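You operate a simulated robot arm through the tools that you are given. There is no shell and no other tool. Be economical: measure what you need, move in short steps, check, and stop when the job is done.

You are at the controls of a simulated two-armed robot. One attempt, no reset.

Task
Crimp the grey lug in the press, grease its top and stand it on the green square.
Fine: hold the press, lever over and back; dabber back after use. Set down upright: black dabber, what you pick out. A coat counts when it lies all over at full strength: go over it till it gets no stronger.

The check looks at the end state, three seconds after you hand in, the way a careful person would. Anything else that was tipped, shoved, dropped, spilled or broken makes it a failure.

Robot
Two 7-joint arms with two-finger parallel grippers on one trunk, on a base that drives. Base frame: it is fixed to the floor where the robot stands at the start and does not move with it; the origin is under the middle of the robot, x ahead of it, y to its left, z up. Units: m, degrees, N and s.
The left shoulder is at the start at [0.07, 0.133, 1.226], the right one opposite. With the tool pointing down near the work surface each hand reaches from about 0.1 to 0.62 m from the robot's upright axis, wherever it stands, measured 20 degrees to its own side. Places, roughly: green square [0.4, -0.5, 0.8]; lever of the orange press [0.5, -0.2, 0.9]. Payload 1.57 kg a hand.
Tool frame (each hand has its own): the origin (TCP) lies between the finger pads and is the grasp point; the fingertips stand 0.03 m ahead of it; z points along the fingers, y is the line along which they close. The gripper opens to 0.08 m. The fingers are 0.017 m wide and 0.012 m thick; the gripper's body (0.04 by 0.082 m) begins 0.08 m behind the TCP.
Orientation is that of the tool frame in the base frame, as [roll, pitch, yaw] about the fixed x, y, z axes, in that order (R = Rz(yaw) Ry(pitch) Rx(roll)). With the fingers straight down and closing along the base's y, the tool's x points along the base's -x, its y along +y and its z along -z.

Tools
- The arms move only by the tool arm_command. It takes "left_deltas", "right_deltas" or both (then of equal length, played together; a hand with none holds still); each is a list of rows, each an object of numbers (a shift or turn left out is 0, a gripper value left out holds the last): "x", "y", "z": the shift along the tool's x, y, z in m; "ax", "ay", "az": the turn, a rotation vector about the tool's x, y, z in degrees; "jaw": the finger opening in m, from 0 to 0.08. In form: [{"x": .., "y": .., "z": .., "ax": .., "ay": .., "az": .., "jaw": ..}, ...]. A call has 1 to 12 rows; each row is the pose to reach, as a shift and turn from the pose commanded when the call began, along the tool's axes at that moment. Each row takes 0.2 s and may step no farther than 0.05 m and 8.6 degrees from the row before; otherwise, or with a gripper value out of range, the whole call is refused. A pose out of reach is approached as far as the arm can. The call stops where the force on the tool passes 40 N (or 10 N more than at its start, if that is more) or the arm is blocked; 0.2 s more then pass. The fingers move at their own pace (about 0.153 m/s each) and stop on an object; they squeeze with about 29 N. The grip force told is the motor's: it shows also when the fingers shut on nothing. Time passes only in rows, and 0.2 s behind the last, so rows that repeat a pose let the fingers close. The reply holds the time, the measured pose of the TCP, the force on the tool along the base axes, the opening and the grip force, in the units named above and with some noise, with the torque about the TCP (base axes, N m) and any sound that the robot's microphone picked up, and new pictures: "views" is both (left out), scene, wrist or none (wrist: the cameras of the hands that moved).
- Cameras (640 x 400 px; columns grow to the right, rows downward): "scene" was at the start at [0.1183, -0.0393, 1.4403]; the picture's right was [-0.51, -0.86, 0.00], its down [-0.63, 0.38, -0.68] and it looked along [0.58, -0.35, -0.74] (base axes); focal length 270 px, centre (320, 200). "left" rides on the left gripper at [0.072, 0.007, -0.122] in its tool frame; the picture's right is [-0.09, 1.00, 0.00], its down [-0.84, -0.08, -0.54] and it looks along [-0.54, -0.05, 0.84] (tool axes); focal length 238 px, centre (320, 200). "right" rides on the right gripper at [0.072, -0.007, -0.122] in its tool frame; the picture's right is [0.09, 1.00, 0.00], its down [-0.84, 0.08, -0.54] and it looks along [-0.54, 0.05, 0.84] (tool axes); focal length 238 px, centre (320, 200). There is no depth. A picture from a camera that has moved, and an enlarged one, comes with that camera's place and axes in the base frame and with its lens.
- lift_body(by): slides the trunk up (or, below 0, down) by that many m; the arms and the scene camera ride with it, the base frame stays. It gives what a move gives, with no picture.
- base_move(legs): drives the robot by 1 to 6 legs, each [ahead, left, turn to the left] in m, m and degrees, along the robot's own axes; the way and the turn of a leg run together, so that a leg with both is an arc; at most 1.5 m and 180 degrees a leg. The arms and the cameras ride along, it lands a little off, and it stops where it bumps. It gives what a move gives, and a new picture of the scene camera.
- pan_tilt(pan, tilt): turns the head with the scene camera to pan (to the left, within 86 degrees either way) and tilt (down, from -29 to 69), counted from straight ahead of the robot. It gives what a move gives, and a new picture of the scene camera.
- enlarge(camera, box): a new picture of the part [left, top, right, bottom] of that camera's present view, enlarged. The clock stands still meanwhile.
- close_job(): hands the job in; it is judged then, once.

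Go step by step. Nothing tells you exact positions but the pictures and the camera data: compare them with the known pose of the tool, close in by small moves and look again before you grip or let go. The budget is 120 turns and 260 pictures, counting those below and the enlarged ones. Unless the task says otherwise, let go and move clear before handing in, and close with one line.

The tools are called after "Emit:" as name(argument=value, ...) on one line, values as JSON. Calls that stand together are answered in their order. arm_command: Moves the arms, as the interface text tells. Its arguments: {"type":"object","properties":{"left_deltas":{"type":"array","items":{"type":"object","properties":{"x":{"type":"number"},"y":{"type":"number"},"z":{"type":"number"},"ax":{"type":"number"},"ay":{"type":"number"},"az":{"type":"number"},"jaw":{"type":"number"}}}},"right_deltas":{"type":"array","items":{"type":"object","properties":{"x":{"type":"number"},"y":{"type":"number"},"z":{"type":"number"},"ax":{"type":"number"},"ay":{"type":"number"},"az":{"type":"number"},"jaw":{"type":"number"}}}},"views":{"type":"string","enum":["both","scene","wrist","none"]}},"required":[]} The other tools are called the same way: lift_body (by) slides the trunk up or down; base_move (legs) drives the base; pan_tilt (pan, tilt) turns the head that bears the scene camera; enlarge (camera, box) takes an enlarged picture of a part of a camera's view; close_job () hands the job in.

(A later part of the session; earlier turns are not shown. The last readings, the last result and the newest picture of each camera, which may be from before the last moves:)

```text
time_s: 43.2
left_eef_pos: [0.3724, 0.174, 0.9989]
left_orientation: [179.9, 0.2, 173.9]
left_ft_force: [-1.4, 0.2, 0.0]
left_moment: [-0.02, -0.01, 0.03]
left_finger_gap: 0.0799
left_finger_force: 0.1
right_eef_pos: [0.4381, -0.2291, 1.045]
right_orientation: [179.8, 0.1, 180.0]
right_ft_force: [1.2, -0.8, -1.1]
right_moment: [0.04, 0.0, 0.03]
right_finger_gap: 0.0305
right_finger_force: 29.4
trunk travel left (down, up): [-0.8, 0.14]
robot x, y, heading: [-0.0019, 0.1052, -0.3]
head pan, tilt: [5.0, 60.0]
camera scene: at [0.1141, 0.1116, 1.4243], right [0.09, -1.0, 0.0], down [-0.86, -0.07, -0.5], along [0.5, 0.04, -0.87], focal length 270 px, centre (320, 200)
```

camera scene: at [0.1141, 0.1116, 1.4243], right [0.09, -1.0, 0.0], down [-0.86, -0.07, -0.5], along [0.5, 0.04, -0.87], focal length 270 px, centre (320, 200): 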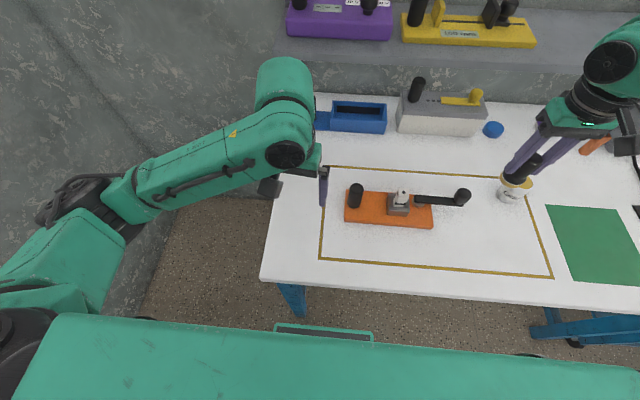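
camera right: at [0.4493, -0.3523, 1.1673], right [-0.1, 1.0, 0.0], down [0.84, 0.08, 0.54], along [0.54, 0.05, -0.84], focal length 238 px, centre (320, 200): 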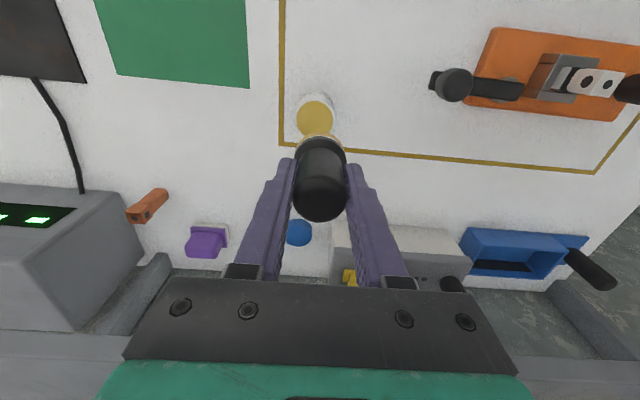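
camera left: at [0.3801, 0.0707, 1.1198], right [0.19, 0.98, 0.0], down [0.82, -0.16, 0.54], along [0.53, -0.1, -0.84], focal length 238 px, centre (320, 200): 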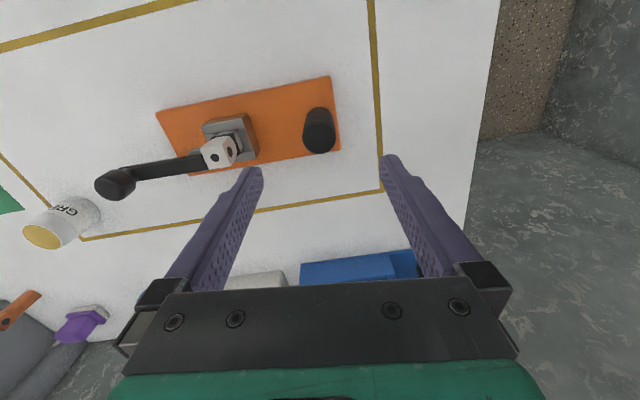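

Now the right hand moves over the lug, with a zoom to check.

Emit:
arm_command(right_deltas=[{"y": 0.045, "x": -0.004}, {"y": 0.09, "x": -0.008}, {"y": 0.13, "x": -0.012, "z": 0.01}, {"y": 0.165, "x": -0.015, "z": 0.03}, {"y": 0.165, "x": -0.015, "z": 0.035}], views="wrist")

Emit:
enlarge(camera="scene", box=[310, 130, 510, 255])

Emit:
enlarge(camera="left", box=[0, 0, 640, 400])

```text
time_s: 44.4
left_eef_pos: [0.3711, 0.175, 1.0003]
left_orientation: [-180.0, 0.1, 173.9]
left_ft_force: [-0.5, -0.6, 0.3]
left_moment: [0.02, -0.01, -0.01]
left_finger_gap: 0.0801
left_finger_force: 0.0
right_eef_pos: [0.4526, -0.0634, 1.0105]
right_orientation: [-180.0, 0.0, -180.0]
right_ft_force: [0.6, -0.4, -0.6]
right_moment: [0.03, -0.01, 0.01]
right_finger_gap: 0.031
right_finger_force: 28.4
trunk travel left (down, up): [-0.8, 0.14]
robot x, y, heading: [-0.0016, 0.1057, 0.2]
head pan, tilt: [5.0, 60.0]
camera right: at [0.3809, -0.0706, 1.1322], right [-0.09, 1.0, 0.0], down [0.84, 0.08, 0.54], along [0.54, 0.05, -0.84], focal length 238 px, centre (320, 200)
```

right: 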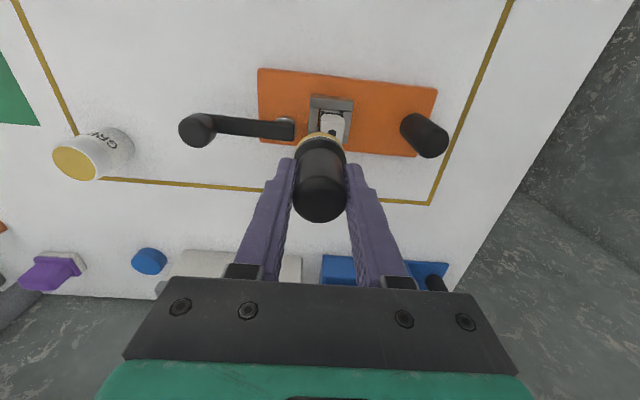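

```text
3.20 times, centred on (410, 192) of scene
camera zoom: at [0.115, 0.1132, 1.4242], right [0.09, -1.0, 0.0], down [-0.86, -0.07, -0.5], along [0.5, 0.04, -0.87], focal length 865 px, centre (32, 224)
```

zoom: 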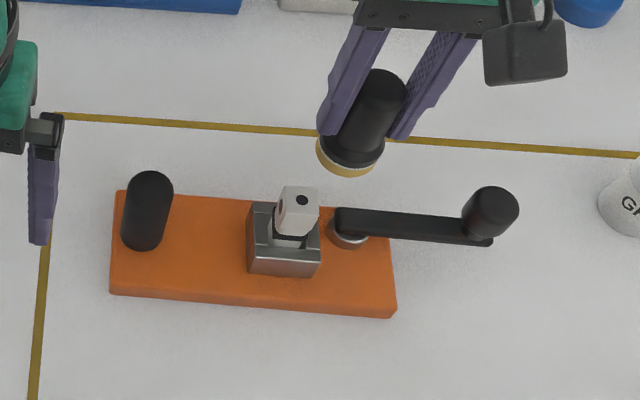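

```text
1.00 times, centred on (320, 200) of left
camera zoom: at [0.2993, 0.1892, 1.1201], right [0.2, 0.98, 0.0], down [0.82, -0.17, 0.54], along [0.53, -0.11, -0.84], focal length 238 px, centre (320, 200)
```

zoom: 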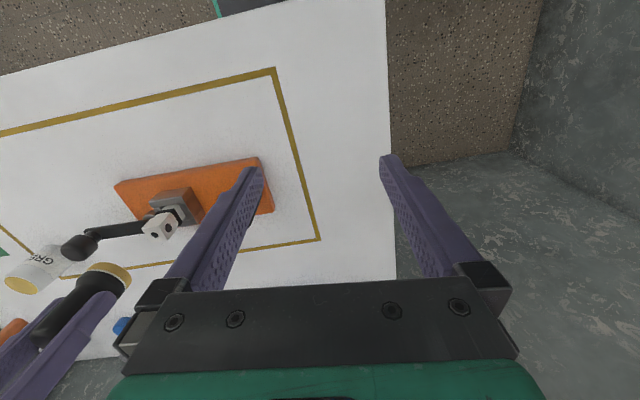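

The lug top is at about (.464,-.055). I go above it and lower, then look.

Emit:
arm_command(right_deltas=[{"x": -0.0115, "y": 0.0085}, {"x": -0.0115, "y": 0.0085, "z": 0.03}, {"x": -0.0115, "y": 0.0085, "z": 0.052}, {"x": -0.0115, "y": 0.0085, "z": 0.052}], views="none")

Emit:
enlarge(camera="scene", box=[350, 150, 450, 212])

Emit:
enlarge(camera="left", box=[20, 150, 260, 300])

```text
time_s: 45.4
left_eef_pos: [0.3725, 0.1769, 0.9991]
left_orientation: [-180.0, 0.0, 173.9]
left_ft_force: [0.0, -0.6, -0.2]
left_moment: [0.01, -0.01, 0.02]
left_finger_gap: 0.0801
left_finger_force: 0.0
right_eef_pos: [0.4659, -0.055, 0.9579]
right_orientation: [180.0, 0.0, -179.9]
right_ft_force: [-1.2, -0.5, -0.8]
right_moment: [-0.03, 0.0, 0.01]
right_finger_gap: 0.0308
right_finger_force: 29.4
trunk travel left (down, up): [-0.8, 0.14]
robot x, y, heading: [-0.0001, 0.1045, 0.0]
head pan, tilt: [5.0, 60.0]
```

```text
6.40 times, centred on (400, 181) of scene
camera zoom: at [0.1153, 0.1146, 1.4242], right [0.09, -1.0, 0.0], down [-0.86, -0.08, -0.5], along [0.5, 0.04, -0.87], focal length 1730 px, centre (-192, 322)
```

zoom: 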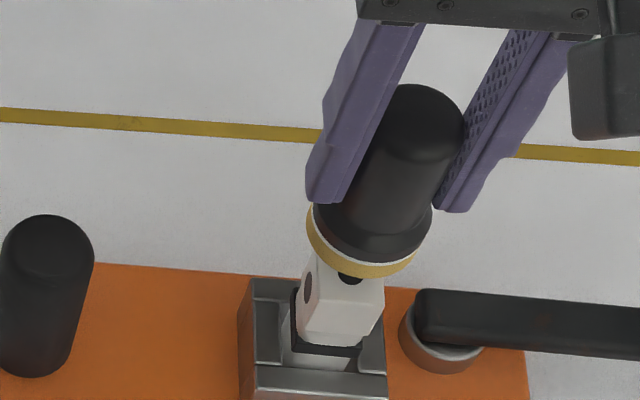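

```text
2.67 times, centred on (140, 225) of left
camera zoom: at [0.2996, 0.1902, 1.1199], right [0.2, 0.98, 0.0], down [0.82, -0.17, 0.54], along [0.53, -0.11, -0.84], focal length 636 px, centre (800, 133)
```

zoom: 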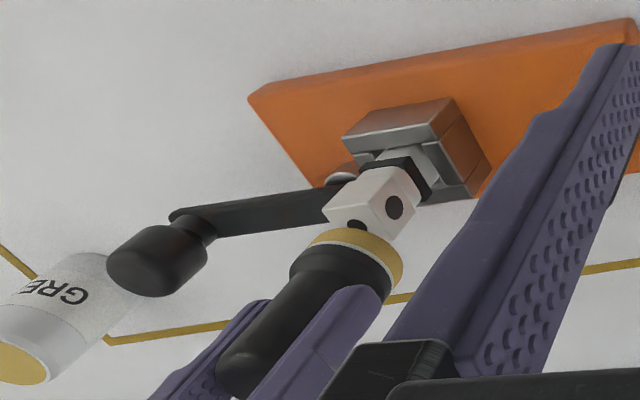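

Well aligned. I lower to contact gently, shifting 3 mm toward -x.

Emit:
arm_command(right_deltas=[{"x": 0.003, "z": 0.008}, {"x": 0.003, "z": 0.012}, {"x": 0.003, "z": 0.015}, {"x": 0.003, "z": 0.018}, {"x": 0.003, "z": 0.018}], views="none")

Emit:
enlarge(camera="left", box=[20, 150, 260, 300])

```text
time_s: 46.6
left_eef_pos: [0.3698, 0.1761, 0.9993]
left_orientation: [-180.0, 0.2, 173.9]
left_ft_force: [0.1, 0.9, 0.1]
left_moment: [0.01, 0.02, -0.01]
left_finger_gap: 0.0799
left_finger_force: 0.1
right_eef_pos: [0.4603, -0.0534, 0.942]
right_orientation: [-180.0, 0.2, -180.0]
right_ft_force: [-1.6, -1.3, 18.4]
right_moment: [-0.04, 0.2, 0.0]
right_finger_gap: 0.0309
right_finger_force: 28.8
trunk travel left (down, up): [-0.8, 0.14]
robot x, y, heading: [-0.0022, 0.1093, -0.1]
head pan, tilt: [5.0, 60.0]
```

```text
2.67 times, centred on (140, 225) of left
camera zoom: at [0.297, 0.1904, 1.1207], right [0.2, 0.98, 0.0], down [0.82, -0.17, 0.54], along [0.53, -0.11, -0.84], focal length 636 px, centre (800, 133)
```

zoom: 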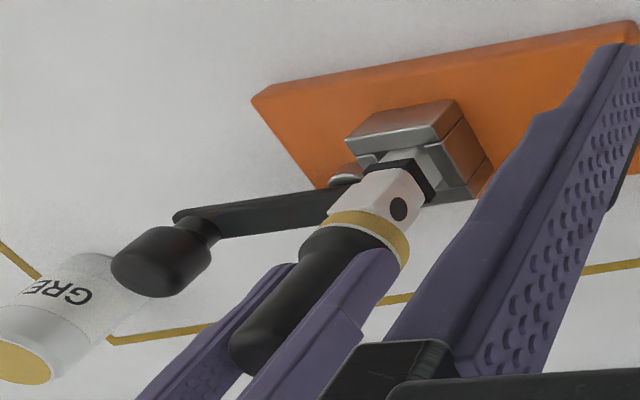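

Contact made. I lift and look at the coat.

Emit:
arm_command(right_deltas=[{"z": -0.01}, {"z": -0.03, "x": 0.01}, {"z": -0.05, "x": 0.02}, {"z": -0.05, "x": 0.02, "y": -0.045}, {"z": -0.05, "x": 0.02, "y": -0.045}], views="none")

Emit:
enlarge(camera="scene", box=[360, 160, 440, 210])

Emit:
enlarge(camera="left", box=[80, 170, 240, 270])

```text
time_s: 47.8
left_eef_pos: [0.3723, 0.1769, 0.9972]
left_orientation: [-180.0, 0.0, 173.9]
left_ft_force: [-0.4, -0.3, -0.3]
left_moment: [-0.01, 0.04, -0.01]
left_finger_gap: 0.0801
left_finger_force: 0.0
right_eef_pos: [0.4426, -0.097, 0.9884]
right_orientation: [-179.9, 0.1, -180.0]
right_ft_force: [-1.0, -0.8, 0.4]
right_moment: [-0.01, -0.02, 0.03]
right_finger_gap: 0.0307
right_finger_force: 29.1
trunk travel left (down, up): [-0.8, 0.14]
robot x, y, heading: [-0.0023, 0.11, -0.0]
head pan, tilt: [5.0, 60.0]
```

```text
8.00 times, centred on (400, 185) of scene
camera zoom: at [0.1152, 0.1148, 1.4242], right [0.09, -1.0, 0.0], down [-0.86, -0.08, -0.5], along [0.5, 0.04, -0.87], focal length 2162 px, centre (-320, 320)
```

zoom: 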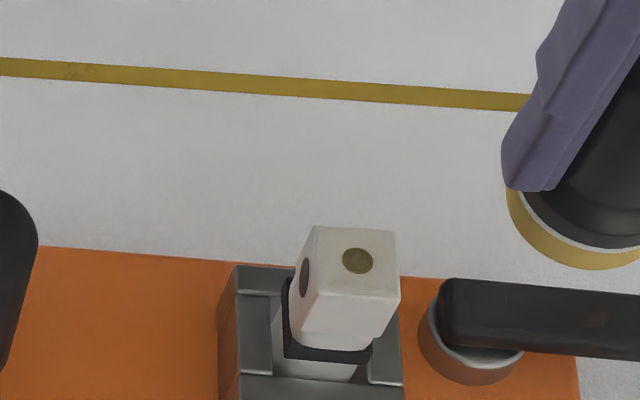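

```text
4.00 times, centred on (160, 220) of left
camera zoom: at [0.2995, 0.1903, 1.1199], right [0.2, 0.98, 0.0], down [0.82, -0.17, 0.54], along [0.53, -0.11, -0.84], focal length 953 px, centre (960, 120)
```

zoom: 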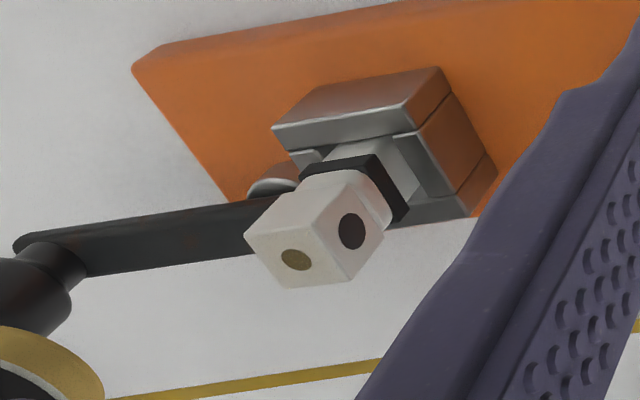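

The dark spot on top turned olive: a partial coat. I'll dab again several times.

Emit:
arm_command(right_deltas=[{"x": -0.02, "y": 0.045, "z": 0.01}, {"x": -0.02, "y": 0.045, "z": 0.042}, {"x": -0.02, "y": 0.045, "z": 0.049}, {"x": -0.02, "y": 0.045, "z": 0.049}, {"x": -0.02, "y": 0.045, "z": 0.035}, {"x": -0.02, "y": 0.045, "z": 0.049}, {"x": -0.02, "y": 0.045, "z": 0.049}, {"x": -0.02, "y": 0.045, "z": 0.035}, {"x": -0.02, "y": 0.045, "z": 0.049}, {"x": -0.02, "y": 0.045, "z": 0.049}, {"x": -0.02, "y": 0.045, "z": 0.025}, {"x": 0.0, "y": 0.0, "z": 0.0}], views="none")

Emit:
enlarge(camera="scene", box=[360, 160, 440, 210])

```text
refused: row 1 steps farther than a row can; nothing moved
```

```text
8.00 times, centred on (400, 185) of scene
camera zoom: at [0.1152, 0.1148, 1.4242], right [0.09, -1.0, 0.0], down [-0.86, -0.08, -0.5], along [0.5, 0.04, -0.87], focal length 2162 px, centre (-320, 320)
```

zoom: 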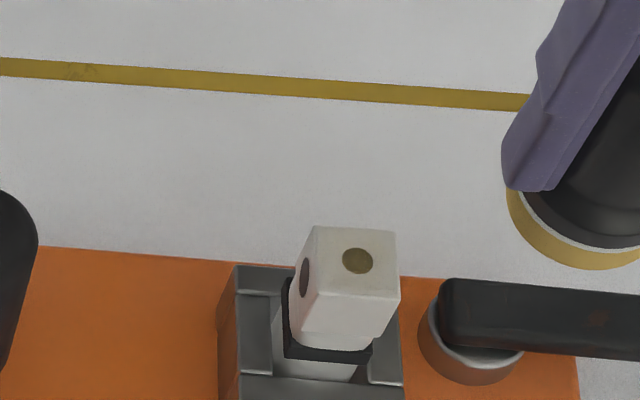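

Emit:
arm_command(right_deltas=[{"x": -0.012, "y": 0.025}, {"x": -0.02, "y": 0.045, "z": 0.03}, {"x": -0.02, "y": 0.045, "z": 0.049}, {"x": -0.02, "y": 0.045, "z": 0.049}, {"x": -0.02, "y": 0.045, "z": 0.035}, {"x": -0.02, "y": 0.045, "z": 0.049}, {"x": -0.02, "y": 0.045, "z": 0.049}, {"x": -0.02, "y": 0.045, "z": 0.035}, {"x": -0.02, "y": 0.045, "z": 0.049}, {"x": -0.02, "y": 0.045, "z": 0.049}, {"x": -0.015, "y": 0.03, "z": 0.01}, {"x": 0.0, "y": 0.0, "z": 0.0}], views="none")

Emit:
enlarge(camera="scene", box=[360, 160, 440, 210])

```text
time_s: 50.4
left_eef_pos: [0.3711, 0.1737, 0.9981]
left_orientation: [179.9, 0.2, 173.9]
left_ft_force: [-1.2, -0.7, -0.6]
left_moment: [0.01, 0.0, 0.02]
left_finger_gap: 0.08
left_finger_force: 0.1
right_eef_pos: [0.4407, -0.0982, 0.9891]
right_orientation: [179.8, 0.0, 180.0]
right_ft_force: [0.4, -1.2, 0.3]
right_moment: [0.0, -0.01, 0.01]
right_finger_gap: 0.0305
right_finger_force: 28.5
trunk travel left (down, up): [-0.8, 0.14]
robot x, y, heading: [0.0019, 0.1082, 0.3]
head pan, tilt: [5.0, 60.0]
```

```text
8.00 times, centred on (400, 185) of scene
camera zoom: at [0.1136, 0.1118, 1.4243], right [0.09, -1.0, 0.0], down [-0.86, -0.07, -0.5], along [0.5, 0.04, -0.87], focal length 2162 px, centre (-320, 320)
```

zoom: 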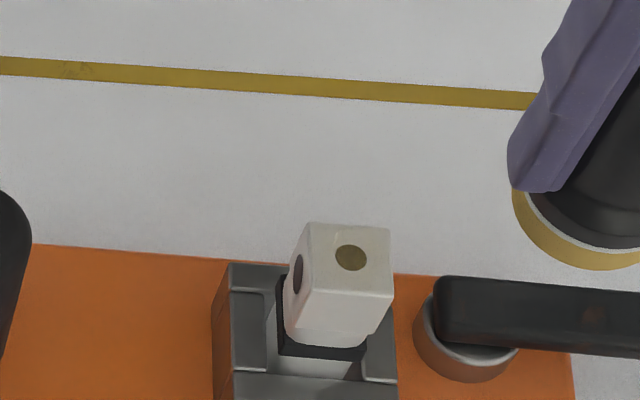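

Only slightly stronger, if at all. I'll zoom for a baseline, then go over it with contact held and small strokes.

Emit:
enlarge(camera="scene", box=[388, 180, 420, 200])

Emit:
arm_command(right_deltas=[{"x": -0.012, "y": 0.025}, {"x": -0.02, "y": 0.045, "z": 0.03}, {"x": -0.02, "y": 0.045, "z": 0.048}, {"x": -0.016, "y": 0.045, "z": 0.048}, {"x": -0.024, "y": 0.045, "z": 0.048}, {"x": -0.02, "y": 0.049, "z": 0.048}, {"x": -0.02, "y": 0.041, "z": 0.048}, {"x": -0.02, "y": 0.045, "z": 0.048}], views="none")

Emit:
arm_command(right_deltas=[{"z": -0.02}, {"x": 0.02, "y": -0.035, "z": -0.045}, {"x": 0.02, "y": -0.045, "z": -0.048}], views="none")

Emit:
enlarge(camera="scene", box=[388, 180, 420, 200])

```text
16.00 times, centred on (404, 190) of scene
camera zoom: at [0.1136, 0.1118, 1.4243], right [0.09, -1.0, 0.0], down [-0.86, -0.07, -0.5], along [0.5, 0.04, -0.87], focal length 4325 px, centre (-1024, 360)
```

zoom: 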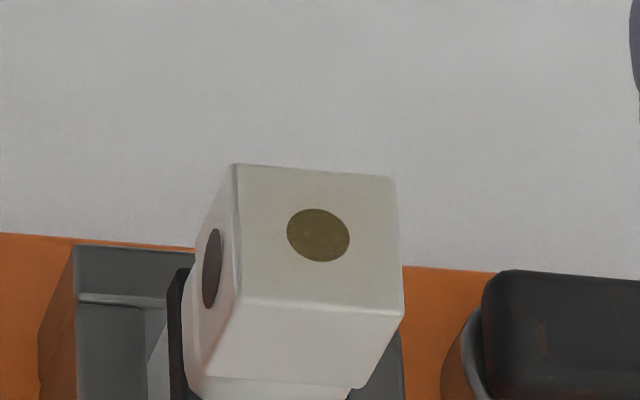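

```text
time_s: 52.2
left_eef_pos: [0.3721, 0.1756, 0.9986]
left_orientation: [-179.9, 0.0, 173.9]
left_ft_force: [-0.3, -0.4, 0.6]
left_moment: [-0.03, 0.0, 0.01]
left_finger_gap: 0.0802
left_finger_force: 0.2
right_eef_pos: [0.463, -0.0536, 0.943]
right_orientation: [180.0, 0.0, -180.0]
right_ft_force: [0.6, -0.5, 0.1]
right_moment: [-0.01, 0.0, 0.0]
right_finger_gap: 0.0305
right_finger_force: 29.2
trunk travel left (down, up): [-0.8, 0.14]
robot x, y, heading: [-0.002, 0.107, 0.0]
head pan, tilt: [5.0, 60.0]
```

```text
time_s: 53.0
left_eef_pos: [0.3729, 0.1764, 0.9981]
left_orientation: [180.0, 0.0, 174.0]
left_ft_force: [0.4, 0.2, -0.6]
left_moment: [0.0, 0.06, 0.03]
left_finger_gap: 0.0798
left_finger_force: 0.0
right_eef_pos: [0.4422, -0.0998, 0.9917]
right_orientation: [-180.0, -0.1, 180.0]
right_ft_force: [-0.2, 0.7, 0.7]
right_moment: [-0.01, 0.03, 0.01]
right_finger_gap: 0.0307
right_finger_force: 29.2
trunk travel left (down, up): [-0.8, 0.14]
robot x, y, heading: [-0.0039, 0.1084, 0.2]
head pan, tilt: [5.0, 60.0]
```

```text
16.00 times, centred on (404, 190) of scene
camera zoom: at [0.1159, 0.1139, 1.4241], right [0.09, -1.0, 0.0], down [-0.86, -0.08, -0.5], along [0.5, 0.04, -0.87], focal length 4325 px, centre (-1024, 360)
```

zoom: 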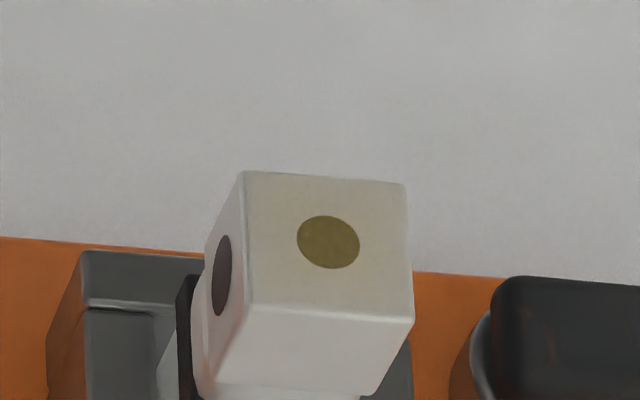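

The coat grows with each pass. I'll go over it more, with strokes that cover the corners.

Emit:
arm_command(right_deltas=[{"x": -0.012, "y": 0.025}, {"x": -0.02, "y": 0.045, "z": 0.03}, {"x": -0.02, "y": 0.045, "z": 0.05}, {"x": -0.014, "y": 0.051, "z": 0.05}, {"x": -0.026, "y": 0.051, "z": 0.05}, {"x": -0.026, "y": 0.039, "z": 0.05}, {"x": -0.014, "y": 0.039, "z": 0.05}, {"x": -0.014, "y": 0.051, "z": 0.05}, {"x": -0.026, "y": 0.051, "z": 0.05}, {"x": -0.026, "y": 0.039, "z": 0.05}, {"x": -0.014, "y": 0.039, "z": 0.05}, {"x": -0.02, "y": 0.045, "z": 0.05}], views="none")

Emit:
arm_command(right_deltas=[{"z": -0.02}, {"x": 0.02, "y": -0.035, "z": -0.045}, {"x": 0.02, "y": -0.045, "z": -0.05}], views="none")

Emit:
enlarge(camera="scene", box=[388, 180, 420, 200])

```text
time_s: 55.6
left_eef_pos: [0.3699, 0.1753, 1.0008]
left_orientation: [179.9, 0.2, 174.0]
left_ft_force: [-0.2, -0.3, 0.1]
left_moment: [0.01, 0.01, 0.03]
left_finger_gap: 0.0798
left_finger_force: 0.1
right_eef_pos: [0.4599, -0.0559, 0.9411]
right_orientation: [-180.0, 0.3, 179.9]
right_ft_force: [-0.2, -7.3, 27.0]
right_moment: [-0.53, 0.04, 0.04]
right_finger_gap: 0.0309
right_finger_force: 28.6
trunk travel left (down, up): [-0.8, 0.14]
robot x, y, heading: [0.0007, 0.1092, -0.3]
head pan, tilt: [5.0, 60.0]
```

```text
time_s: 56.4
left_eef_pos: [0.3729, 0.1752, 0.9974]
left_orientation: [-179.9, 0.0, 174.0]
left_ft_force: [0.0, -0.6, 0.5]
left_moment: [-0.03, 0.03, -0.01]
left_finger_gap: 0.0801
left_finger_force: 0.0
right_eef_pos: [0.4432, -0.0993, 0.9907]
right_orientation: [-180.0, -0.2, 180.0]
right_ft_force: [0.0, 0.2, -0.4]
right_moment: [-0.01, 0.01, -0.04]
right_finger_gap: 0.0307
right_finger_force: 29.1
trunk travel left (down, up): [-0.8, 0.14]
robot x, y, heading: [-0.0066, 0.1105, 0.1]
head pan, tilt: [5.0, 60.0]
```

```text
16.00 times, centred on (404, 190) of scene
camera zoom: at [0.1161, 0.1138, 1.424], right [0.09, -1.0, 0.0], down [-0.86, -0.08, -0.5], along [0.5, 0.04, -0.87], focal length 4325 px, centre (-1024, 360)
```

zoom: 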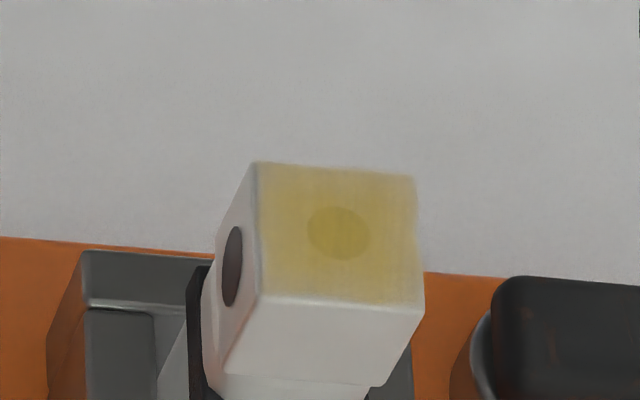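

Rubbing works well. Another pass with a slightly wider pattern.

Emit:
arm_command(right_deltas=[{"x": -0.012, "y": 0.025}, {"x": -0.02, "y": 0.045, "z": 0.03}, {"x": -0.02, "y": 0.045, "z": 0.05}, {"x": -0.013, "y": 0.052, "z": 0.0495}, {"x": -0.027, "y": 0.052, "z": 0.0495}, {"x": -0.027, "y": 0.038, "z": 0.0495}, {"x": -0.013, "y": 0.038, "z": 0.0495}, {"x": -0.013, "y": 0.052, "z": 0.0495}, {"x": -0.027, "y": 0.052, "z": 0.0495}, {"x": -0.027, "y": 0.038, "z": 0.0495}, {"x": -0.013, "y": 0.038, "z": 0.0495}, {"x": -0.02, "y": 0.045, "z": 0.05}], views="none")

Emit:
arm_command(right_deltas=[{"z": -0.02}, {"x": 0.02, "y": -0.035, "z": -0.045}, {"x": 0.02, "y": -0.045, "z": -0.05}], views="none")

Emit:
enlarge(camera="scene", box=[388, 180, 420, 200])

```text
time_s: 59.0
left_eef_pos: [0.3695, 0.1765, 0.9991]
left_orientation: [179.9, 0.1, 174.0]
left_ft_force: [-0.1, -0.6, 0.5]
left_moment: [-0.01, 0.02, 0.0]
left_finger_gap: 0.0801
left_finger_force: 0.1
right_eef_pos: [0.4611, -0.0538, 0.9417]
right_orientation: [-180.0, 0.0, 179.9]
right_ft_force: [0.0, -1.6, 8.6]
right_moment: [-0.12, 0.14, 0.0]
right_finger_gap: 0.0306
right_finger_force: 29.0
trunk travel left (down, up): [-0.8, 0.14]
robot x, y, heading: [-0.0018, 0.1069, -0.0]
head pan, tilt: [5.0, 60.0]
```

```text
time_s: 59.8
left_eef_pos: [0.3723, 0.1753, 0.9981]
left_orientation: [-179.9, 0.0, 173.9]
left_ft_force: [-0.2, -0.6, -1.1]
left_moment: [0.01, 0.02, 0.04]
left_finger_gap: 0.0796
left_finger_force: 0.0
right_eef_pos: [0.4444, -0.0983, 0.99]
right_orientation: [179.9, -0.1, -180.0]
right_ft_force: [0.2, 0.2, -0.3]
right_moment: [0.03, 0.01, 0.01]
right_finger_gap: 0.0305
right_finger_force: 28.9
trunk travel left (down, up): [-0.8, 0.14]
robot x, y, heading: [-0.001, 0.1092, 0.1]
head pan, tilt: [5.0, 60.0]
```

```text
16.00 times, centred on (404, 190) of scene
camera zoom: at [0.1161, 0.1138, 1.4241], right [0.09, -1.0, 0.0], down [-0.86, -0.08, -0.5], along [0.5, 0.04, -0.87], focal length 4325 px, centre (-1024, 360)
```

zoom: 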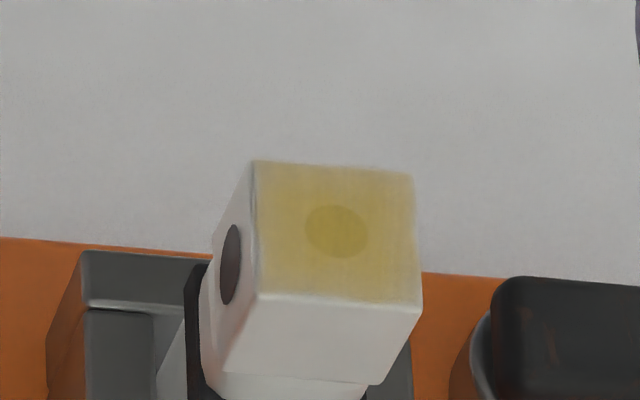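

No visible change from this pass. One more, pressed a bit firmer, to tell saturation from thin contact.

Emit:
arm_command(right_deltas=[{"x": -0.012, "y": 0.025}, {"x": -0.02, "y": 0.045, "z": 0.03}, {"x": -0.02, "y": 0.045, "z": 0.051}, {"x": -0.013, "y": 0.052, "z": 0.051}, {"x": -0.027, "y": 0.052, "z": 0.051}, {"x": -0.027, "y": 0.038, "z": 0.051}, {"x": -0.013, "y": 0.038, "z": 0.051}, {"x": -0.013, "y": 0.052, "z": 0.051}, {"x": -0.027, "y": 0.052, "z": 0.051}, {"x": -0.027, "y": 0.038, "z": 0.051}, {"x": -0.013, "y": 0.038, "z": 0.051}, {"x": -0.02, "y": 0.045, "z": 0.051}], views="none")

Emit:
arm_command(right_deltas=[{"z": -0.02}, {"x": 0.02, "y": -0.035, "z": -0.045}, {"x": 0.02, "y": -0.045, "z": -0.051}], views="none")

Emit:
enlarge(camera="scene", box=[388, 180, 420, 200])

Emit:
enlarge(camera="scene", box=[310, 130, 510, 255])

```text
time_s: 62.4
left_eef_pos: [0.3678, 0.1745, 1.0008]
left_orientation: [-179.9, 0.2, 173.9]
left_ft_force: [0.3, 0.9, -1.0]
left_moment: [0.0, -0.03, -0.01]
left_finger_gap: 0.0799
left_finger_force: 0.0
right_eef_pos: [0.4601, -0.0549, 0.9416]
right_orientation: [-179.9, 0.3, 179.9]
right_ft_force: [4.5, -5.5, 29.0]
right_moment: [-0.36, -0.24, -0.01]
right_finger_gap: 0.0304
right_finger_force: 29.2
trunk travel left (down, up): [-0.8, 0.14]
robot x, y, heading: [-0.0016, 0.1109, 0.2]
head pan, tilt: [5.0, 60.0]
```

```text
time_s: 63.2
left_eef_pos: [0.3715, 0.1764, 0.9977]
left_orientation: [-180.0, 0.0, 173.9]
left_ft_force: [0.2, 0.9, -0.2]
left_moment: [0.02, 0.0, 0.05]
left_finger_gap: 0.08
left_finger_force: 0.0
right_eef_pos: [0.4418, -0.0992, 0.9899]
right_orientation: [179.9, 0.0, 180.0]
right_ft_force: [-0.1, 0.7, -0.1]
right_moment: [-0.02, -0.01, 0.01]
right_finger_gap: 0.0303
right_finger_force: 29.2
trunk travel left (down, up): [-0.8, 0.14]
robot x, y, heading: [-0.0038, 0.1055, -0.1]
head pan, tilt: [5.0, 60.0]
```

```text
16.00 times, centred on (404, 190) of scene
camera zoom: at [0.1159, 0.1139, 1.424], right [0.09, -1.0, 0.0], down [-0.86, -0.08, -0.5], along [0.5, 0.04, -0.87], focal length 4325 px, centre (-1024, 360)
```

zoom: 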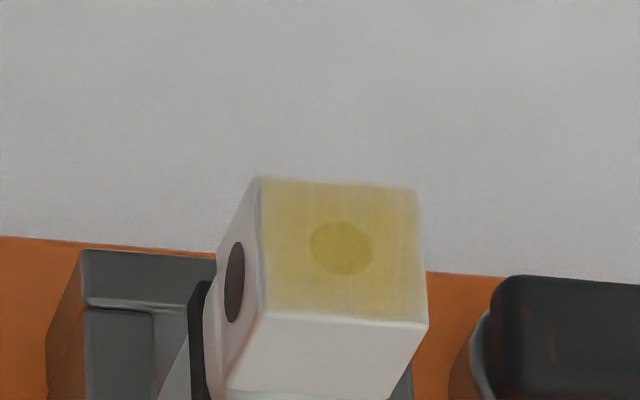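

```text
3.20 times, centred on (410, 192) of scene
camera zoom: at [0.1159, 0.1139, 1.424], right [0.09, -1.0, 0.0], down [-0.86, -0.08, -0.5], along [0.5, 0.04, -0.87], focal length 865 px, centre (32, 224)
```

zoom: 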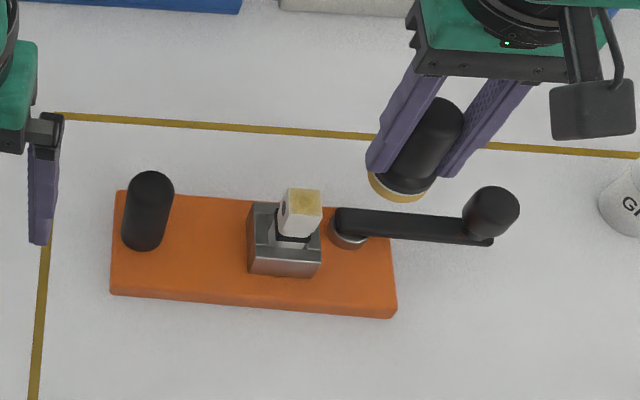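

The coat no longer grew, but the pad may simply have run dry. I'll re-dip once and go over it again to be sure.

Emit:
base_move(legs=[[0.0, -0.2, 0.0]])

```text
time_s: 64.8
left_eef_pos: [0.3713, -0.026, 0.9983]
left_orientation: [-180.0, -0.1, 173.8]
left_ft_force: [0.5, -0.3, -0.2]
left_moment: [-0.04, -0.01, 0.02]
left_finger_gap: 0.0801
left_finger_force: 0.1
right_eef_pos: [0.4415, -0.2996, 0.9905]
right_orientation: [-179.9, 0.0, 179.9]
right_ft_force: [-0.4, 0.1, -1.3]
right_moment: [-0.02, 0.01, 0.01]
right_finger_gap: 0.0306
right_finger_force: 29.0
trunk travel left (down, up): [-0.8, 0.14]
robot x, y, heading: [-0.0029, -0.0932, -0.2]
head pan, tilt: [5.0, 60.0]
camera scene: at [0.1148, -0.0855, 1.4242], right [0.08, -1.0, 0.0], down [-0.86, -0.07, -0.5], along [0.5, 0.04, -0.87], focal length 270 px, centre (320, 200)
```

scene: 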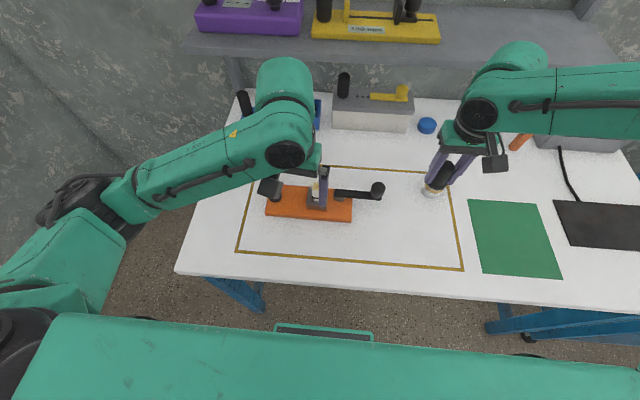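

Emit:
arm_command(right_deltas=[{"x": -0.035, "y": -0.02}, {"x": -0.07, "y": -0.04}, {"x": -0.079, "y": -0.046, "z": 0.02}, {"x": -0.079, "y": -0.046, "z": 0.04}, {"x": -0.079, "y": -0.046, "z": 0.055}, {"x": -0.079, "y": -0.046, "z": 0.055}], views="none")

Emit:
enlarge(camera="scene", box=[390, 140, 490, 202])

```text
time_s: 66.2
left_eef_pos: [0.3715, -0.027, 0.998]
left_orientation: [-180.0, 0.1, 173.8]
left_ft_force: [0.6, 0.0, -0.4]
left_moment: [0.01, 0.0, -0.01]
left_finger_gap: 0.0801
left_finger_force: 0.1
right_eef_pos: [0.5212, -0.3479, 0.9366]
right_orientation: [180.0, -0.1, 180.0]
right_ft_force: [-0.1, 0.1, 0.2]
right_moment: [0.04, -0.02, -0.01]
right_finger_gap: 0.0306
right_finger_force: 28.7
trunk travel left (down, up): [-0.8, 0.14]
robot x, y, heading: [-0.0022, -0.0949, -0.2]
head pan, tilt: [5.0, 60.0]
```

```text
6.40 times, centred on (440, 171) of scene
camera zoom: at [0.1147, -0.0881, 1.4242], right [0.08, -1.0, 0.0], down [-0.86, -0.07, -0.5], along [0.5, 0.04, -0.87], focal length 1730 px, centre (-448, 386)
```

zoom: 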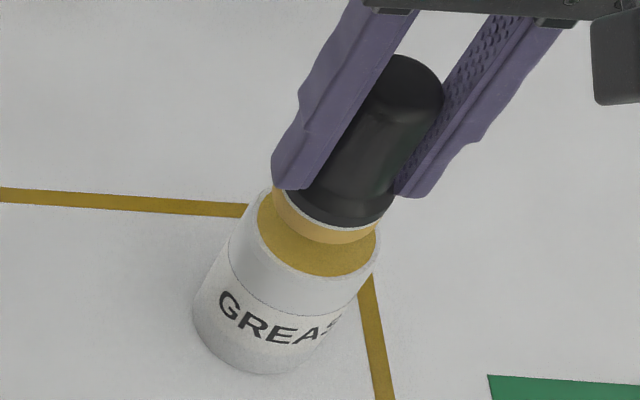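

Emit:
arm_command(right_deltas=[{"x": 0.002, "z": 0.004}, {"x": 0.002, "z": 0.007}, {"x": 0.002, "z": 0.009}, {"x": 0.002, "z": 0.009}], views="none")

Emit:
arm_command(right_deltas=[{"z": -0.02}, {"z": -0.06}], views="none")

Emit:
base_move(legs=[[0.0, 0.2, 0.0]])

```text
time_s: 67.2
left_eef_pos: [0.372, -0.027, 0.9987]
left_orientation: [-179.9, 0.0, 173.7]
left_ft_force: [-0.3, 0.4, 1.2]
left_moment: [-0.03, -0.01, 0.01]
left_finger_gap: 0.0802
left_finger_force: 0.1
right_eef_pos: [0.5183, -0.3472, 0.9272]
right_orientation: [180.0, 0.0, 179.9]
right_ft_force: [-0.8, -0.5, -0.8]
right_moment: [0.01, -0.01, -0.02]
right_finger_gap: 0.0306
right_finger_force: 28.9
trunk travel left (down, up): [-0.8, 0.14]
robot x, y, heading: [-0.0009, -0.0937, -0.1]
head pan, tilt: [5.0, 60.0]
```

```text
time_s: 67.8
left_eef_pos: [0.3705, -0.0258, 0.999]
left_orientation: [-180.0, 0.2, 173.8]
left_ft_force: [0.4, 0.4, 0.3]
left_moment: [-0.01, -0.03, 0.03]
left_finger_gap: 0.0801
left_finger_force: 0.2
right_eef_pos: [0.5188, -0.3477, 0.9886]
right_orientation: [-179.9, 0.0, 179.8]
right_ft_force: [0.0, 0.4, -0.4]
right_moment: [-0.02, -0.02, -0.03]
right_finger_gap: 0.0306
right_finger_force: 29.3
trunk travel left (down, up): [-0.8, 0.14]
robot x, y, heading: [-0.0013, -0.0959, 0.0]
head pan, tilt: [5.0, 60.0]
```

```text
time_s: 69.4
left_eef_pos: [0.3713, 0.1725, 0.998]
left_orientation: [179.8, 0.0, 173.8]
left_ft_force: [0.3, 0.5, 0.5]
left_moment: [0.05, 0.03, 0.01]
left_finger_gap: 0.0799
left_finger_force: 0.1
right_eef_pos: [0.5209, -0.149, 0.9872]
right_orientation: [179.9, -0.1, -180.0]
right_ft_force: [0.3, -0.4, -0.7]
right_moment: [-0.02, 0.01, 0.05]
right_finger_gap: 0.0305
right_finger_force: 29.8
trunk travel left (down, up): [-0.8, 0.14]
robot x, y, heading: [-0.0024, 0.1035, -0.1]
head pan, tilt: [5.0, 60.0]
camera scene: at [0.1153, 0.1095, 1.4242], right [0.09, -1.0, 0.0], down [-0.86, -0.07, -0.5], along [0.5, 0.04, -0.87], focal length 270 px, centre (320, 200)
```

scene: 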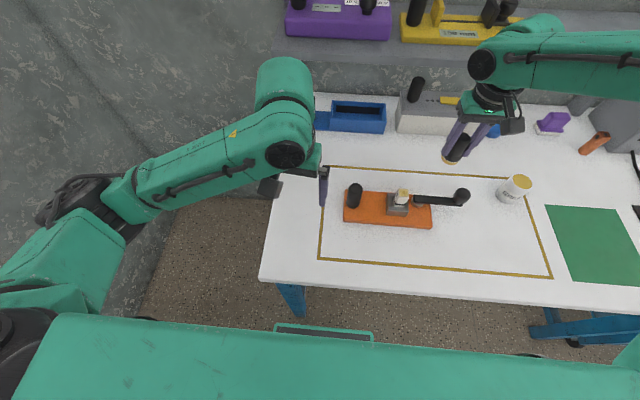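

I'm not sure the second dip touched; I'll see whether the coat grows.

Emit:
arm_command(right_deltas=[{"x": 0.02, "y": 0.035}, {"x": 0.04, "y": 0.07}, {"x": 0.059, "y": 0.095}, {"x": 0.059, "y": 0.095, "z": 0.03}, {"x": 0.059, "y": 0.095, "z": 0.046}, {"x": 0.065, "y": 0.101, "z": 0.047}, {"x": 0.053, "y": 0.101, "z": 0.047}, {"x": 0.053, "y": 0.089, "z": 0.047}, {"x": 0.065, "y": 0.089, "z": 0.047}, {"x": 0.065, "y": 0.101, "z": 0.047}, {"x": 0.053, "y": 0.089, "z": 0.047}, {"x": 0.059, "y": 0.095, "z": 0.047}], views="none")

Emit:
arm_command(right_deltas=[{"z": -0.02}, {"x": 0.02, "y": -0.035, "z": -0.045}, {"x": 0.02, "y": -0.045, "z": -0.047}], views="none")

Emit:
enlarge(camera="scene", box=[386, 182, 418, 202])

```text
time_s: 72.0
left_eef_pos: [0.3694, 0.1738, 0.9995]
left_orientation: [179.9, 0.1, 173.9]
left_ft_force: [-0.3, -0.9, 0.0]
left_moment: [0.0, 0.01, -0.02]
left_finger_gap: 0.0801
left_finger_force: 0.0
right_eef_pos: [0.4616, -0.0539, 0.942]
right_orientation: [180.0, 0.2, 179.9]
right_ft_force: [0.7, -3.3, 18.1]
right_moment: [-0.15, 0.02, 0.02]
right_finger_gap: 0.0308
right_finger_force: 28.9
trunk travel left (down, up): [-0.8, 0.14]
robot x, y, heading: [-0.0042, 0.102, -0.0]
head pan, tilt: [5.0, 60.0]
```

```text
time_s: 72.8
left_eef_pos: [0.3732, 0.1727, 0.9987]
left_orientation: [-180.0, 0.0, 173.9]
left_ft_force: [-0.5, 0.9, -0.4]
left_moment: [-0.02, 0.0, -0.02]
left_finger_gap: 0.08
left_finger_force: 0.1
right_eef_pos: [0.4416, -0.0991, 0.9868]
right_orientation: [180.0, -0.1, 179.9]
right_ft_force: [-0.4, 0.3, -0.1]
right_moment: [0.03, 0.01, 0.01]
right_finger_gap: 0.0307
right_finger_force: 29.2
trunk travel left (down, up): [-0.8, 0.14]
robot x, y, heading: [-0.0055, 0.1038, 0.1]
head pan, tilt: [5.0, 60.0]
```

```text
16.00 times, centred on (402, 192) of scene
camera zoom: at [0.116, 0.1118, 1.424], right [0.09, -1.0, 0.0], down [-0.86, -0.08, -0.5], along [0.5, 0.04, -0.87], focal length 4325 px, centre (-992, 328)
```

zoom: 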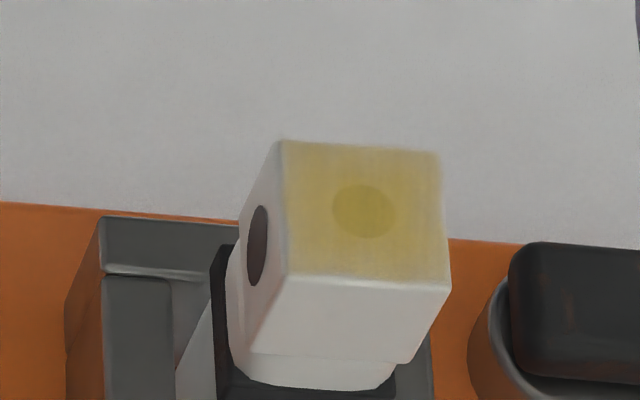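

Three passes show no change. For certainty I'll make one properly pressed re-dip, confirmed by force.

Emit:
base_move(legs=[[0.0, -0.2, 0.0]])

Emit:
arm_command(right_deltas=[{"x": -0.035, "y": -0.02}, {"x": -0.07, "y": -0.04}, {"x": -0.079, "y": -0.046, "z": 0.02}, {"x": -0.079, "y": -0.046, "z": 0.045}, {"x": -0.079, "y": -0.046, "z": 0.055}, {"x": -0.079, "y": -0.046, "z": 0.059}, {"x": -0.079, "y": -0.046, "z": 0.061}, {"x": -0.079, "y": -0.046, "z": 0.063}, {"x": -0.079, "y": -0.046, "z": 0.063}], views="none")

Emit:
enlarge(camera="scene", box=[390, 140, 490, 202])

```text
time_s: 74.4
left_eef_pos: [0.3721, -0.0291, 0.9987]
left_orientation: [-179.9, 0.1, 173.8]
left_ft_force: [0.6, 0.0, -0.3]
left_moment: [0.01, -0.01, 0.0]
left_finger_gap: 0.08
left_finger_force: 0.1
right_eef_pos: [0.4419, -0.3001, 0.9867]
right_orientation: [-179.9, 0.0, 179.9]
right_ft_force: [0.1, 1.2, -0.9]
right_moment: [-0.02, 0.0, -0.04]
right_finger_gap: 0.0305
right_finger_force: 28.8
trunk travel left (down, up): [-0.8, 0.14]
robot x, y, heading: [-0.0015, -0.0961, -0.5]
head pan, tilt: [5.0, 60.0]
camera scene: at [0.1147, -0.0885, 1.4242], right [0.08, -1.0, 0.0], down [-0.86, -0.07, -0.5], along [0.5, 0.04, -0.87], focal length 270 px, centre (320, 200)
```

scene: 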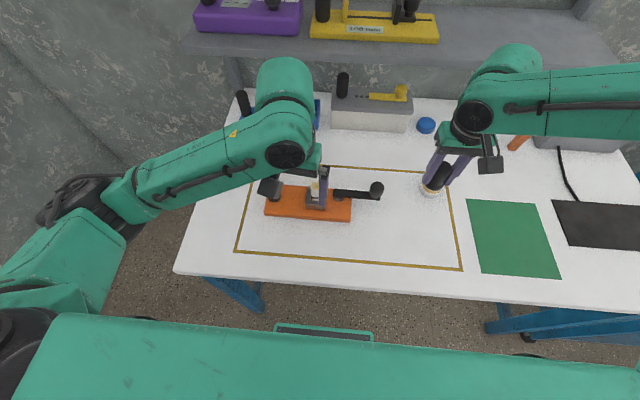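

```text
time_s: 76.4
left_eef_pos: [0.3714, -0.0297, 0.9992]
left_orientation: [-180.0, 0.0, 173.8]
left_ft_force: [0.3, 0.4, 0.4]
left_moment: [0.05, 0.0, -0.01]
left_finger_gap: 0.0799
left_finger_force: 0.1
right_eef_pos: [0.5176, -0.3496, 0.9242]
right_orientation: [180.0, 0.1, 179.9]
right_ft_force: [-0.2, 0.6, -0.6]
right_moment: [0.01, 0.0, 0.01]
right_finger_gap: 0.0306
right_finger_force: 28.9
right hand out of reach, approached as far as the arm can: row 8, 9
trunk travel left (down, up): [-0.8, 0.14]
robot x, y, heading: [-0.0009, -0.0952, -0.0]
head pan, tilt: [5.0, 60.0]
```

```text
6.40 times, centred on (440, 171) of scene
camera zoom: at [0.1148, -0.0909, 1.4242], right [0.08, -1.0, 0.0], down [-0.86, -0.07, -0.5], along [0.5, 0.04, -0.87], focal length 1730 px, centre (-448, 386)
```

zoom: 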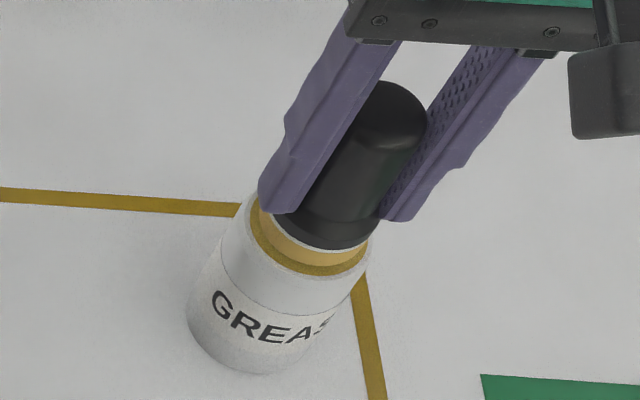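

The dabber slid up a little in the grip, so the second dip missed; the arm is now at its limit too. I raise, drive ahead 4 cm and finish the dip.

Emit:
arm_command(right_deltas=[{"z": -0.03}, {"z": -0.05}], views="none")

Emit:
base_move(legs=[[0.05, 0.0, 0.0]])

```text
time_s: 77.0
left_eef_pos: [0.3718, -0.0296, 0.9995]
left_orientation: [179.9, -0.1, 173.8]
left_ft_force: [0.1, 0.5, -0.4]
left_moment: [-0.02, -0.04, 0.03]
left_finger_gap: 0.0799
left_finger_force: 0.0
right_eef_pos: [0.5187, -0.3484, 0.9763]
right_orientation: [-179.9, 0.0, 179.8]
right_ft_force: [0.1, 0.0, -0.3]
right_moment: [0.0, 0.02, 0.01]
right_finger_gap: 0.0305
right_finger_force: 29.2
trunk travel left (down, up): [-0.8, 0.14]
robot x, y, heading: [-0.0015, -0.0956, -0.1]
head pan, tilt: [5.0, 60.0]
```

```text
time_s: 78.0
left_eef_pos: [0.4151, -0.0302, 1.0011]
left_orientation: [-180.0, 0.3, 173.8]
left_ft_force: [0.2, -0.1, -0.2]
left_moment: [0.0, -0.04, 0.03]
left_finger_gap: 0.0799
left_finger_force: 0.0
right_eef_pos: [0.5631, -0.3489, 0.9802]
right_orientation: [-180.0, 0.3, 180.0]
right_ft_force: [-0.1, -0.4, -0.5]
right_moment: [-0.02, -0.01, 0.03]
right_finger_gap: 0.0308
right_finger_force: 29.6
trunk travel left (down, up): [-0.8, 0.14]
robot x, y, heading: [0.0476, -0.1004, 0.2]
head pan, tilt: [5.0, 60.0]
camera scene: at [0.1569, -0.0909, 1.4249], right [0.08, -1.0, 0.0], down [-0.86, -0.07, -0.5], along [0.5, 0.04, -0.86], focal length 270 px, centre (320, 200)
```

scene: 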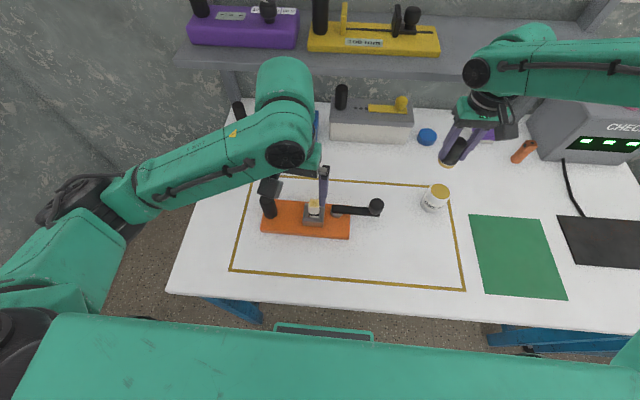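

Emit:
arm_command(right_deltas=[{"x": 0.043, "y": 0.002}, {"x": 0.043, "y": 0.002, "z": 0.03}, {"x": 0.043, "y": 0.002, "z": 0.05}, {"x": 0.043, "y": 0.002, "z": 0.055}, {"x": 0.043, "y": 0.002, "z": 0.058}, {"x": 0.043, "y": 0.002, "z": 0.06}, {"x": 0.043, "y": 0.002, "z": 0.06}], views="none")

Emit:
enlarge(camera="scene", box=[390, 150, 490, 212])

```text
time_s: 79.6
left_eef_pos: [0.4187, -0.0289, 0.9992]
left_orientation: [179.9, 0.1, 173.8]
left_ft_force: [-0.2, -0.5, -0.5]
left_moment: [0.0, -0.03, 0.01]
left_finger_gap: 0.0801
left_finger_force: 0.0
right_eef_pos: [0.5237, -0.3459, 0.9175]
right_orientation: [-180.0, 0.2, 179.9]
right_ft_force: [0.5, -0.9, 13.0]
right_moment: [-0.08, -0.09, -0.01]
right_finger_gap: 0.0305
right_finger_force: 29.1
trunk travel left (down, up): [-0.8, 0.14]
robot x, y, heading: [0.046, -0.0964, -0.1]
head pan, tilt: [5.0, 60.0]
```

```text
6.40 times, centred on (440, 181) of scene
camera zoom: at [0.1615, -0.0902, 1.4246], right [0.08, -1.0, 0.0], down [-0.86, -0.07, -0.5], along [0.5, 0.04, -0.87], focal length 1730 px, centre (-448, 322)
```

zoom: 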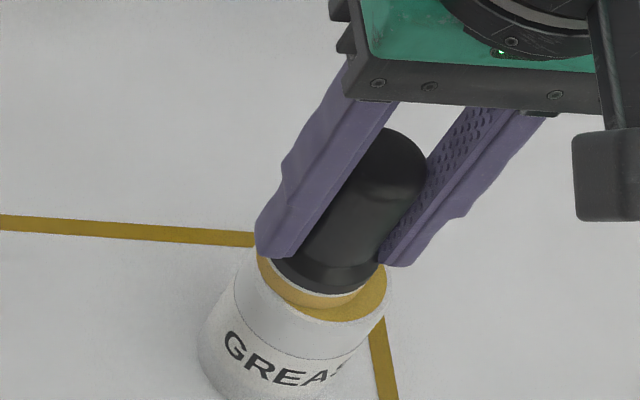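

Dipped with 13 N. Back to the lug.

Emit:
arm_command(right_deltas=[{"z": -0.03}, {"z": -0.07}], views="none")

Emit:
base_move(legs=[[-0.05, 0.0, 0.0], [0.0, 0.2, 0.0]])

```text
time_s: 80.2
left_eef_pos: [0.4184, -0.028, 0.9998]
left_orientation: [-179.9, 0.1, 173.8]
left_ft_force: [0.1, -0.6, 0.9]
left_moment: [0.02, 0.0, -0.01]
left_finger_gap: 0.0802
left_finger_force: 0.0
right_eef_pos: [0.5219, -0.3463, 0.9883]
right_orientation: [-180.0, 0.0, 179.9]
right_ft_force: [-0.4, -0.2, -1.4]
right_moment: [0.01, -0.01, -0.01]
right_finger_gap: 0.0304
right_finger_force: 29.3
trunk travel left (down, up): [-0.8, 0.14]
robot x, y, heading: [0.0446, -0.0968, -0.3]
head pan, tilt: [5.0, 60.0]
```

```text
time_s: 82.3
left_eef_pos: [0.3712, 0.1647, 0.9973]
left_orientation: [179.9, -0.1, 173.8]
left_ft_force: [-0.4, -0.1, 0.1]
left_moment: [-0.02, -0.06, 0.02]
left_finger_gap: 0.08
left_finger_force: 0.1
right_eef_pos: [0.475, -0.153, 0.987]
right_orientation: [180.0, 0.0, 179.8]
right_ft_force: [-0.4, 0.1, -0.3]
right_moment: [0.03, 0.01, 0.0]
right_finger_gap: 0.0305
right_finger_force: 29.1
trunk travel left (down, up): [-0.8, 0.14]
robot x, y, heading: [-0.0017, 0.0953, -0.1]
head pan, tilt: [5.0, 60.0]
camera scene: at [0.1153, 0.1024, 1.4241], right [0.09, -1.0, 0.0], down [-0.86, -0.07, -0.5], along [0.5, 0.04, -0.87], focal length 270 px, centre (320, 200)
```

scene: 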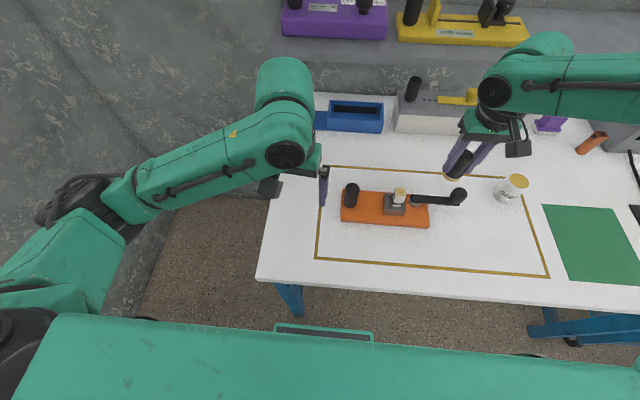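

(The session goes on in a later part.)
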